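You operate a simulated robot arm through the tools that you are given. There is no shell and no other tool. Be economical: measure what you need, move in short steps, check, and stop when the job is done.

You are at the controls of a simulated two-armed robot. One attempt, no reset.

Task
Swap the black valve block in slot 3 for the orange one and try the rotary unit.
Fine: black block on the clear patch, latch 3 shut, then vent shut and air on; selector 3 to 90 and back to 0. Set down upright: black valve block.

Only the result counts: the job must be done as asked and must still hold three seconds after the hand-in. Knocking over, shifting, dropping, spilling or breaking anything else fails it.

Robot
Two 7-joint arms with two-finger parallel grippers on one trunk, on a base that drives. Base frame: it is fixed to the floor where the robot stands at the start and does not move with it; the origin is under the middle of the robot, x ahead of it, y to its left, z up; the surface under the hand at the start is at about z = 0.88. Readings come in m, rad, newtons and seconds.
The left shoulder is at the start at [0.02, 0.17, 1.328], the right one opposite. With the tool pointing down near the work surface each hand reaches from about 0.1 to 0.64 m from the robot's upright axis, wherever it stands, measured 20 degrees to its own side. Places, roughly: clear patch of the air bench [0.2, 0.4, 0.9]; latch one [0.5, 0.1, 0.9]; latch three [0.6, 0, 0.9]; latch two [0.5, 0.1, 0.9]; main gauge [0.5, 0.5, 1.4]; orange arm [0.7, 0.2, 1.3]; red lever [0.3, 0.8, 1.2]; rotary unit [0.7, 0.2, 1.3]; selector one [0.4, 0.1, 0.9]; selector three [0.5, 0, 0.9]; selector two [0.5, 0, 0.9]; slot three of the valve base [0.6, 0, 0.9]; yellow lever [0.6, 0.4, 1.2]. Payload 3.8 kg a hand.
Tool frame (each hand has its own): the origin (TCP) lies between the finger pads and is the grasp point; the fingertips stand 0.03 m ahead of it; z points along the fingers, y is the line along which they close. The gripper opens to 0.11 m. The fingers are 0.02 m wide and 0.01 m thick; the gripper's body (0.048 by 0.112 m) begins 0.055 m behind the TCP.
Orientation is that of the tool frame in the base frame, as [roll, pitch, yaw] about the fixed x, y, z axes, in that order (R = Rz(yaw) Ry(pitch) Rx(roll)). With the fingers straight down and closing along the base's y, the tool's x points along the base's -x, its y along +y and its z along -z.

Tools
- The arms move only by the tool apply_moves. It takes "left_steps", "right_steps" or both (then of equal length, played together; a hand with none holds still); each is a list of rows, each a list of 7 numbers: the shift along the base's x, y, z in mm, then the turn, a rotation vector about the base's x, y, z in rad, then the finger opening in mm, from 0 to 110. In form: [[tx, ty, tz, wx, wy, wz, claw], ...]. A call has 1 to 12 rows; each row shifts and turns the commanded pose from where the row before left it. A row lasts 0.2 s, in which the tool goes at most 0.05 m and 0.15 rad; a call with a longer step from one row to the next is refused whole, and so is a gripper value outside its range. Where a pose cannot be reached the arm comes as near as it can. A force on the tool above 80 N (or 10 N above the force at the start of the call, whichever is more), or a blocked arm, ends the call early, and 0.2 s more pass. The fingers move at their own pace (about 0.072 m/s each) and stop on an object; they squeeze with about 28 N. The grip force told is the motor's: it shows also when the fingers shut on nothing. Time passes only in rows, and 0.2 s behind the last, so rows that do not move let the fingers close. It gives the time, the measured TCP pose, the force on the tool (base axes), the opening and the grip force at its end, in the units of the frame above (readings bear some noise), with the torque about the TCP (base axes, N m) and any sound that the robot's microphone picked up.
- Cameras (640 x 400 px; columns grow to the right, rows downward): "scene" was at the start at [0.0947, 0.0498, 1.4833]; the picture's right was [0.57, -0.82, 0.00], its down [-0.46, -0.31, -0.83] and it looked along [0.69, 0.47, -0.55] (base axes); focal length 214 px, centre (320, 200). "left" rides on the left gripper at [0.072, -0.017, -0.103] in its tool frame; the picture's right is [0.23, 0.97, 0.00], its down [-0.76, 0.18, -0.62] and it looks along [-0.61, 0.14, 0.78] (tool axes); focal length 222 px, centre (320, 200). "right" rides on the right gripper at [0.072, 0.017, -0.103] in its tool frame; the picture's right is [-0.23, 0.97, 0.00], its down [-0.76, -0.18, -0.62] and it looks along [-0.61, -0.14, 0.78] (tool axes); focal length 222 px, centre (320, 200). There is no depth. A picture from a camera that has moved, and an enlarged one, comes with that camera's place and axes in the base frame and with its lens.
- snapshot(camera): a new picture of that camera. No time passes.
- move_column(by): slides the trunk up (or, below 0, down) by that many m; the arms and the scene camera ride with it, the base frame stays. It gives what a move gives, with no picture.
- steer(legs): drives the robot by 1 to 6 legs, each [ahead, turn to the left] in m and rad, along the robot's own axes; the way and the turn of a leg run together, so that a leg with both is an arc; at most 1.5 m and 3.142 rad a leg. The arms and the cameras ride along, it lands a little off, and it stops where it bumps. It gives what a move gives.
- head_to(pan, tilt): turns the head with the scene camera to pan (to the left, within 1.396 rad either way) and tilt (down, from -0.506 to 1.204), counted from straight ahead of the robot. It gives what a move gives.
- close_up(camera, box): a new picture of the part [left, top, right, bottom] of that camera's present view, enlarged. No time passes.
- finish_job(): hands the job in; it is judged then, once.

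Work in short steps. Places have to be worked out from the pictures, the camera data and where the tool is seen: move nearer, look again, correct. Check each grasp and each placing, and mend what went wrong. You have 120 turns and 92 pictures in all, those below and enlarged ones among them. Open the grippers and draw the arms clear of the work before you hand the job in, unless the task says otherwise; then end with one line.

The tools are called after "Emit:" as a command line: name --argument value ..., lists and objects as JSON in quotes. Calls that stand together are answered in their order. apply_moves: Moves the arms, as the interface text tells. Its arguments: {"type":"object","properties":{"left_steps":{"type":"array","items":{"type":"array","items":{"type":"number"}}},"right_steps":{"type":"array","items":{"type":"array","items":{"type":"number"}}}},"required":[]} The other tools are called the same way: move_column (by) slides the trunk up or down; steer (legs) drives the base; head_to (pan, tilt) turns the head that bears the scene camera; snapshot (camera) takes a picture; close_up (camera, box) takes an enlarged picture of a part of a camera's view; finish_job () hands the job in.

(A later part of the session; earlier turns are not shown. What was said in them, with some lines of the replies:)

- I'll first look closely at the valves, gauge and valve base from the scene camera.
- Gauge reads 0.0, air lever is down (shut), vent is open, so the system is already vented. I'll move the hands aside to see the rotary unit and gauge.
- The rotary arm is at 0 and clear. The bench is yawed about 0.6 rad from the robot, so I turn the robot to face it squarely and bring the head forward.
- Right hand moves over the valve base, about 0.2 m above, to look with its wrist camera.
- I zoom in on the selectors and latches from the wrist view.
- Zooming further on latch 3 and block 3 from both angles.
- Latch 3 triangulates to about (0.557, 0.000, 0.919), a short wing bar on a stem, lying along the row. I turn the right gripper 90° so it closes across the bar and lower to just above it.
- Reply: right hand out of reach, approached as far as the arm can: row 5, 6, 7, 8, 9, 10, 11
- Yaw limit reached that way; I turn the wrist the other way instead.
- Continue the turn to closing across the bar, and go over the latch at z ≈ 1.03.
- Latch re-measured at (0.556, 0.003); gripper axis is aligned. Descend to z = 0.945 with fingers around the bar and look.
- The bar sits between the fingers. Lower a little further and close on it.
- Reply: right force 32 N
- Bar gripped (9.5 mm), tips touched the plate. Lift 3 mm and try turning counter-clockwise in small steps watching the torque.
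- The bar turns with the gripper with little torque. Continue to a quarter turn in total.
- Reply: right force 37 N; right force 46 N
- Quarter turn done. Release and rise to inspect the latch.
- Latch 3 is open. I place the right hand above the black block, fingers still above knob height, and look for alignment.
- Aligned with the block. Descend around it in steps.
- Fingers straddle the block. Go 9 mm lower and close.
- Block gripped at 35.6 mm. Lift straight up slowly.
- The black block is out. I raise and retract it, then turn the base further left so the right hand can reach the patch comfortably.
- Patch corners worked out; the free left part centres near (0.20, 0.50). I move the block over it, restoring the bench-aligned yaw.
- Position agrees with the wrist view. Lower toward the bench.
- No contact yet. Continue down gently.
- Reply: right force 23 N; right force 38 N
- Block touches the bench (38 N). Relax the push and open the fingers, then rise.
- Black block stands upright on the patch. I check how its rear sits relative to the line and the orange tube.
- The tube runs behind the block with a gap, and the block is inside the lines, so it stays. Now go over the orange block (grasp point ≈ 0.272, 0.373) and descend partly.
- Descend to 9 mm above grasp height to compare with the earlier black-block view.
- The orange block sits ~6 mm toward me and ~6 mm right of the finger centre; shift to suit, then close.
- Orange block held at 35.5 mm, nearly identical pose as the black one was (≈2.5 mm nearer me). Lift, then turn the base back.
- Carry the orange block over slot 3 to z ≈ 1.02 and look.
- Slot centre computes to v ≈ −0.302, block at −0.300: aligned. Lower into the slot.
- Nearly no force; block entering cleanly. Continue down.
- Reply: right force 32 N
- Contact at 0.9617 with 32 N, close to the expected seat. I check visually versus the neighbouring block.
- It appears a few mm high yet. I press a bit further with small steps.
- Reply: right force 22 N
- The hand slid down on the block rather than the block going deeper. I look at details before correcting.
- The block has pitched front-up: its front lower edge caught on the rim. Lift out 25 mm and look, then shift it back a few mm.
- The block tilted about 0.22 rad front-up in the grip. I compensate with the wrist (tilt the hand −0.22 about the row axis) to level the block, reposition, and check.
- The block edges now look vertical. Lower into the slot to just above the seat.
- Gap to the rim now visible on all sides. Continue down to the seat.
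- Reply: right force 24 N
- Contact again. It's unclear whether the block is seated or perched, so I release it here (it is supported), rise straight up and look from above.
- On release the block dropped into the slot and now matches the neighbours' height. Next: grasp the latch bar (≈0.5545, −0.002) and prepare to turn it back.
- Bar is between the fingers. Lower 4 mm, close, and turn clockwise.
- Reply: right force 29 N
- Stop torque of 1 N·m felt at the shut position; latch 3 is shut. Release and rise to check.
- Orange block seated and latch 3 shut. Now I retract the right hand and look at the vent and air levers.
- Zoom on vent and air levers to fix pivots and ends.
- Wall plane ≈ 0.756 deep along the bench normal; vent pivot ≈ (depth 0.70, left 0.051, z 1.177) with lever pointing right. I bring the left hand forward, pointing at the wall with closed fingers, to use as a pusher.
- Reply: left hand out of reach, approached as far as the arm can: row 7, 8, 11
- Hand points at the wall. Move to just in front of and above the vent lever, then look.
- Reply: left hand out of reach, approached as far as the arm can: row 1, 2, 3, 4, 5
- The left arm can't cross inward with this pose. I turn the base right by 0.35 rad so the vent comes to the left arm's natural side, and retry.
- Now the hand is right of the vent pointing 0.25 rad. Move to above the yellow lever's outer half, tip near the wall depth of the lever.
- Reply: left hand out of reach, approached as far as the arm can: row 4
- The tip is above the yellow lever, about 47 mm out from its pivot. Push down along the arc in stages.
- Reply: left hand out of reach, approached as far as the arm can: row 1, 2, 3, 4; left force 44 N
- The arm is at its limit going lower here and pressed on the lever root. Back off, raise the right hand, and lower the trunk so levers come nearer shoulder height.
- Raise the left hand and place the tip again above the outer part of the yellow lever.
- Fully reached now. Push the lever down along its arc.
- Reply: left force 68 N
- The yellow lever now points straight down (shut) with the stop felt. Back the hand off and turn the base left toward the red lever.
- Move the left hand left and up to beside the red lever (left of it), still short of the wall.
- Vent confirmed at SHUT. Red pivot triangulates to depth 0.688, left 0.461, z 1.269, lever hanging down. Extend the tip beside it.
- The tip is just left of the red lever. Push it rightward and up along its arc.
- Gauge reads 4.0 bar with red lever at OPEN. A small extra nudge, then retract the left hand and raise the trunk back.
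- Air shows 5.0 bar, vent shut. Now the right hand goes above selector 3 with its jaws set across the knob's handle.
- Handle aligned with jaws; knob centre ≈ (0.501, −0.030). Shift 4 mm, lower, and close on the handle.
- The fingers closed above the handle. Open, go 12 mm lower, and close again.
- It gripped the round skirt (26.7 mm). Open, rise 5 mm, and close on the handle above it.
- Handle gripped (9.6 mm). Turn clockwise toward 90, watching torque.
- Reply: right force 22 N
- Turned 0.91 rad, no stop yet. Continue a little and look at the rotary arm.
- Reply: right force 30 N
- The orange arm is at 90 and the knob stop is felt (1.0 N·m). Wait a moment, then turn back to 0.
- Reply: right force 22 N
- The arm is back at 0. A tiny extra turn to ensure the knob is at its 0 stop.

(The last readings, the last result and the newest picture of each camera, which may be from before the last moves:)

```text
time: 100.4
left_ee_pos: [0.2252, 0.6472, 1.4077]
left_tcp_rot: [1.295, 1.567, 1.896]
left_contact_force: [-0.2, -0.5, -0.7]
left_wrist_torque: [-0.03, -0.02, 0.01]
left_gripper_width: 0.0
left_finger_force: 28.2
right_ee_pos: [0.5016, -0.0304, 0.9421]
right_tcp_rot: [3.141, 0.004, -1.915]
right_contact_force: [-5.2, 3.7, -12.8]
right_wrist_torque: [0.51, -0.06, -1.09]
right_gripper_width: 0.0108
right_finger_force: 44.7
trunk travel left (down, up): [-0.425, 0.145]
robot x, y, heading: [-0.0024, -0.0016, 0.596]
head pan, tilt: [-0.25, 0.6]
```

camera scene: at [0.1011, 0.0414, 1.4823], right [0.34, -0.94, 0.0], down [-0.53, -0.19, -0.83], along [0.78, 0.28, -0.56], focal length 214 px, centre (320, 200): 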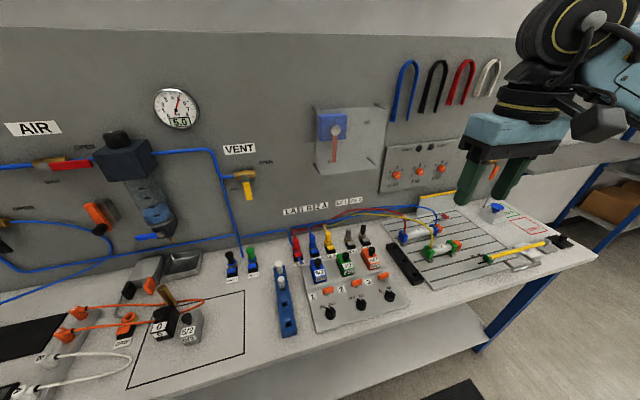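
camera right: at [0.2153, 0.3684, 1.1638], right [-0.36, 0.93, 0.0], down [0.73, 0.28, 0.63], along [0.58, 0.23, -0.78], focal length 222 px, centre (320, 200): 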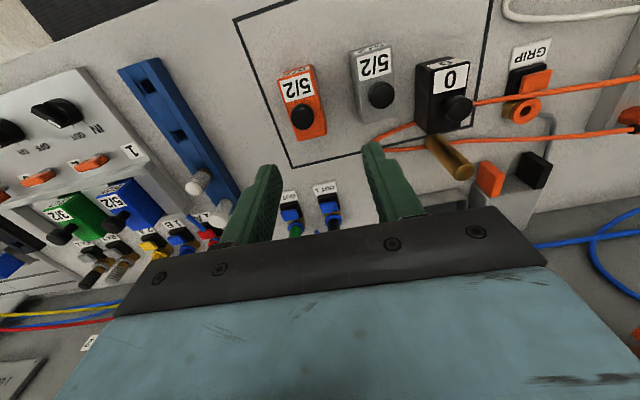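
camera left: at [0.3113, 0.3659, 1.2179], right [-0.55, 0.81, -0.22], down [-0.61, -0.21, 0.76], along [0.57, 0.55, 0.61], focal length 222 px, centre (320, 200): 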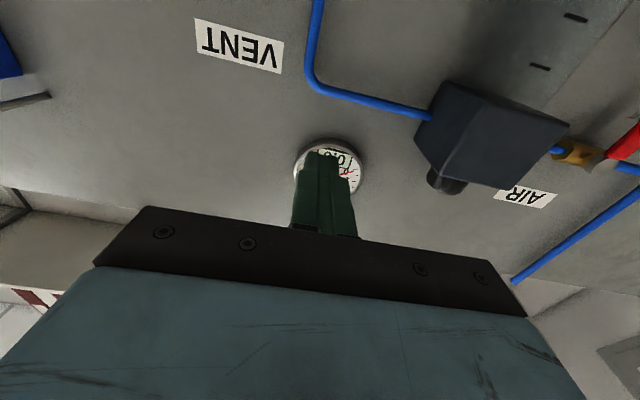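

0 stop felt. Release, rise, and draw both arms clear with open grippers.

Emit:
apply_moves --right_steps '[[0, 0, 0, 0, 0, -0.05, 0], [0, 0, 0, 0, 0, 0, 36], [0, 0, 0, 0, 0, 0, 36], [0, 0, 30, 0, 0, 0, 36], [0, 0, 45, 0, 0, 0, 60], [-5, -5, 45, 0, 0, -0.1, 60], [-15, -25, 35, 0, 0, -0.1, 60], [-15, -35, 20, 0, 0, -0.1, 60], [-15, -40, 0, 0, 0, -0.1, 60], [-15, -40, 0, 0, 0, -0.1, 60]]' --left_steps '[[0, 0, 0, 0, 0, 0, 0], [-15, -10, 0, 0, 0, 0, 40], [-15, -10, 0, 0, 0, 0, 60], [-15, -10, 0, 0, 0, 0, 60], [0, 0, 0, 0, 0, 0, 60], [0, 0, 0, 0, 0, 0, 60], [0, 0, 0, 0, 0, 0, 60], [0, 0, 0, 0, 0, 0, 60], [0, 0, 0, 0, 0, 0, 60], [0, 0, 0, 0, 0, 0, 60]]'

Emit:
snapshot --camera "scene"

Emit:
close_up --camera "scene" --box '[300, 220, 410, 330]'

Emit:
close_up --camera "scene" --box '[100, 270, 260, 390]'

```text
time: 102.6
left_ee_pos: [0.1783, 0.6157, 1.4093]
left_tcp_rot: [0.981, 1.565, 1.579]
left_contact_force: [0.1, -0.1, 0.5]
left_wrist_torque: [-0.03, -0.02, -0.04]
left_gripper_width: 0.0601
left_finger_force: 0.0
right_ee_pos: [0.4347, -0.1757, 1.1175]
right_tcp_rot: [-3.141, 0.005, -2.464]
right_contact_force: [-0.6, -0.2, 0.8]
right_wrist_torque: [0.01, -0.02, 0.0]
right_gripper_width: 0.06
right_finger_force: 0.0
trunk travel left (down, up): [-0.425, 0.145]
robot x, y, heading: [0.0011, -0.0018, 0.595]
head pan, tilt: [-0.25, 0.6]
```

```text
6 pictures are left
camera scene: at [0.0997, 0.0407, 1.4824], right [0.34, -0.94, 0.0], down [-0.53, -0.19, -0.83], along [0.78, 0.28, -0.56], focal length 214 px, centre (320, 200)
```

scene: 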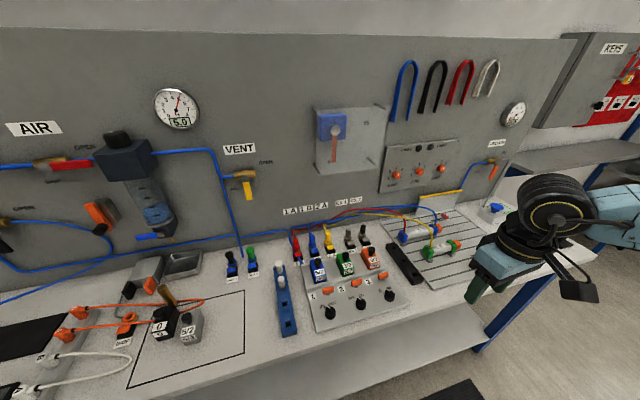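

```text
3.64 times, centred on (355, 275) of scene
camera zoom: at [0.0997, 0.0407, 1.4824], right [0.34, -0.94, 0.0], down [-0.53, -0.19, -0.83], along [0.78, 0.28, -0.56], focal length 780 px, centre (193, -73)
```

zoom: 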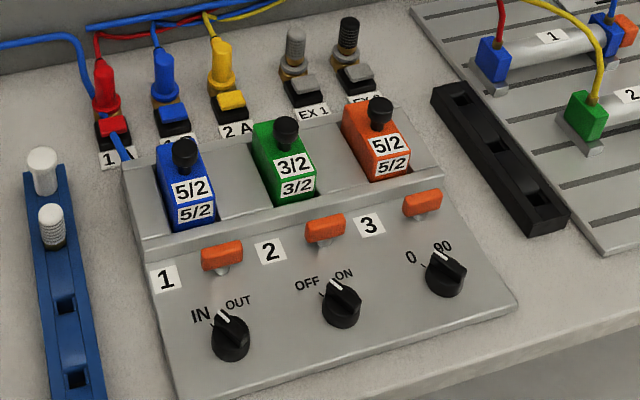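

```text
3.33 times, centred on (180, 330) of scene
camera zoom: at [0.0997, 0.0407, 1.4824], right [0.34, -0.94, 0.0], down [-0.53, -0.19, -0.83], along [0.78, 0.28, -0.56], focal length 715 px, centre (787, -233)
```

zoom: 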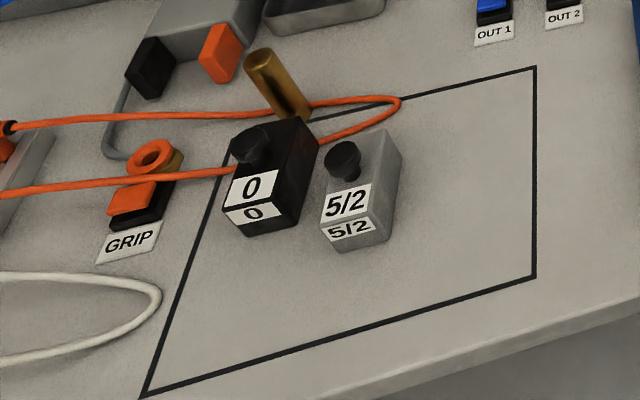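

All checks agree: orange block seated in slot 3 and latch 3 shut, vent shut, air on at 5.0 bar, selector and rotary arm at 0. The black block is upright on the patch, and both arms are clear with grippers open, so I hand in.

Emit:
finish_job

```text
The job is handed in.
```

The job is handed in: the orange block is in slot 3 with latch 3 shut, and the black block stands upright on the clear patch. The vent is shut, air is on at 5.0 bar, and the rotary unit went to 90 and back to 0.
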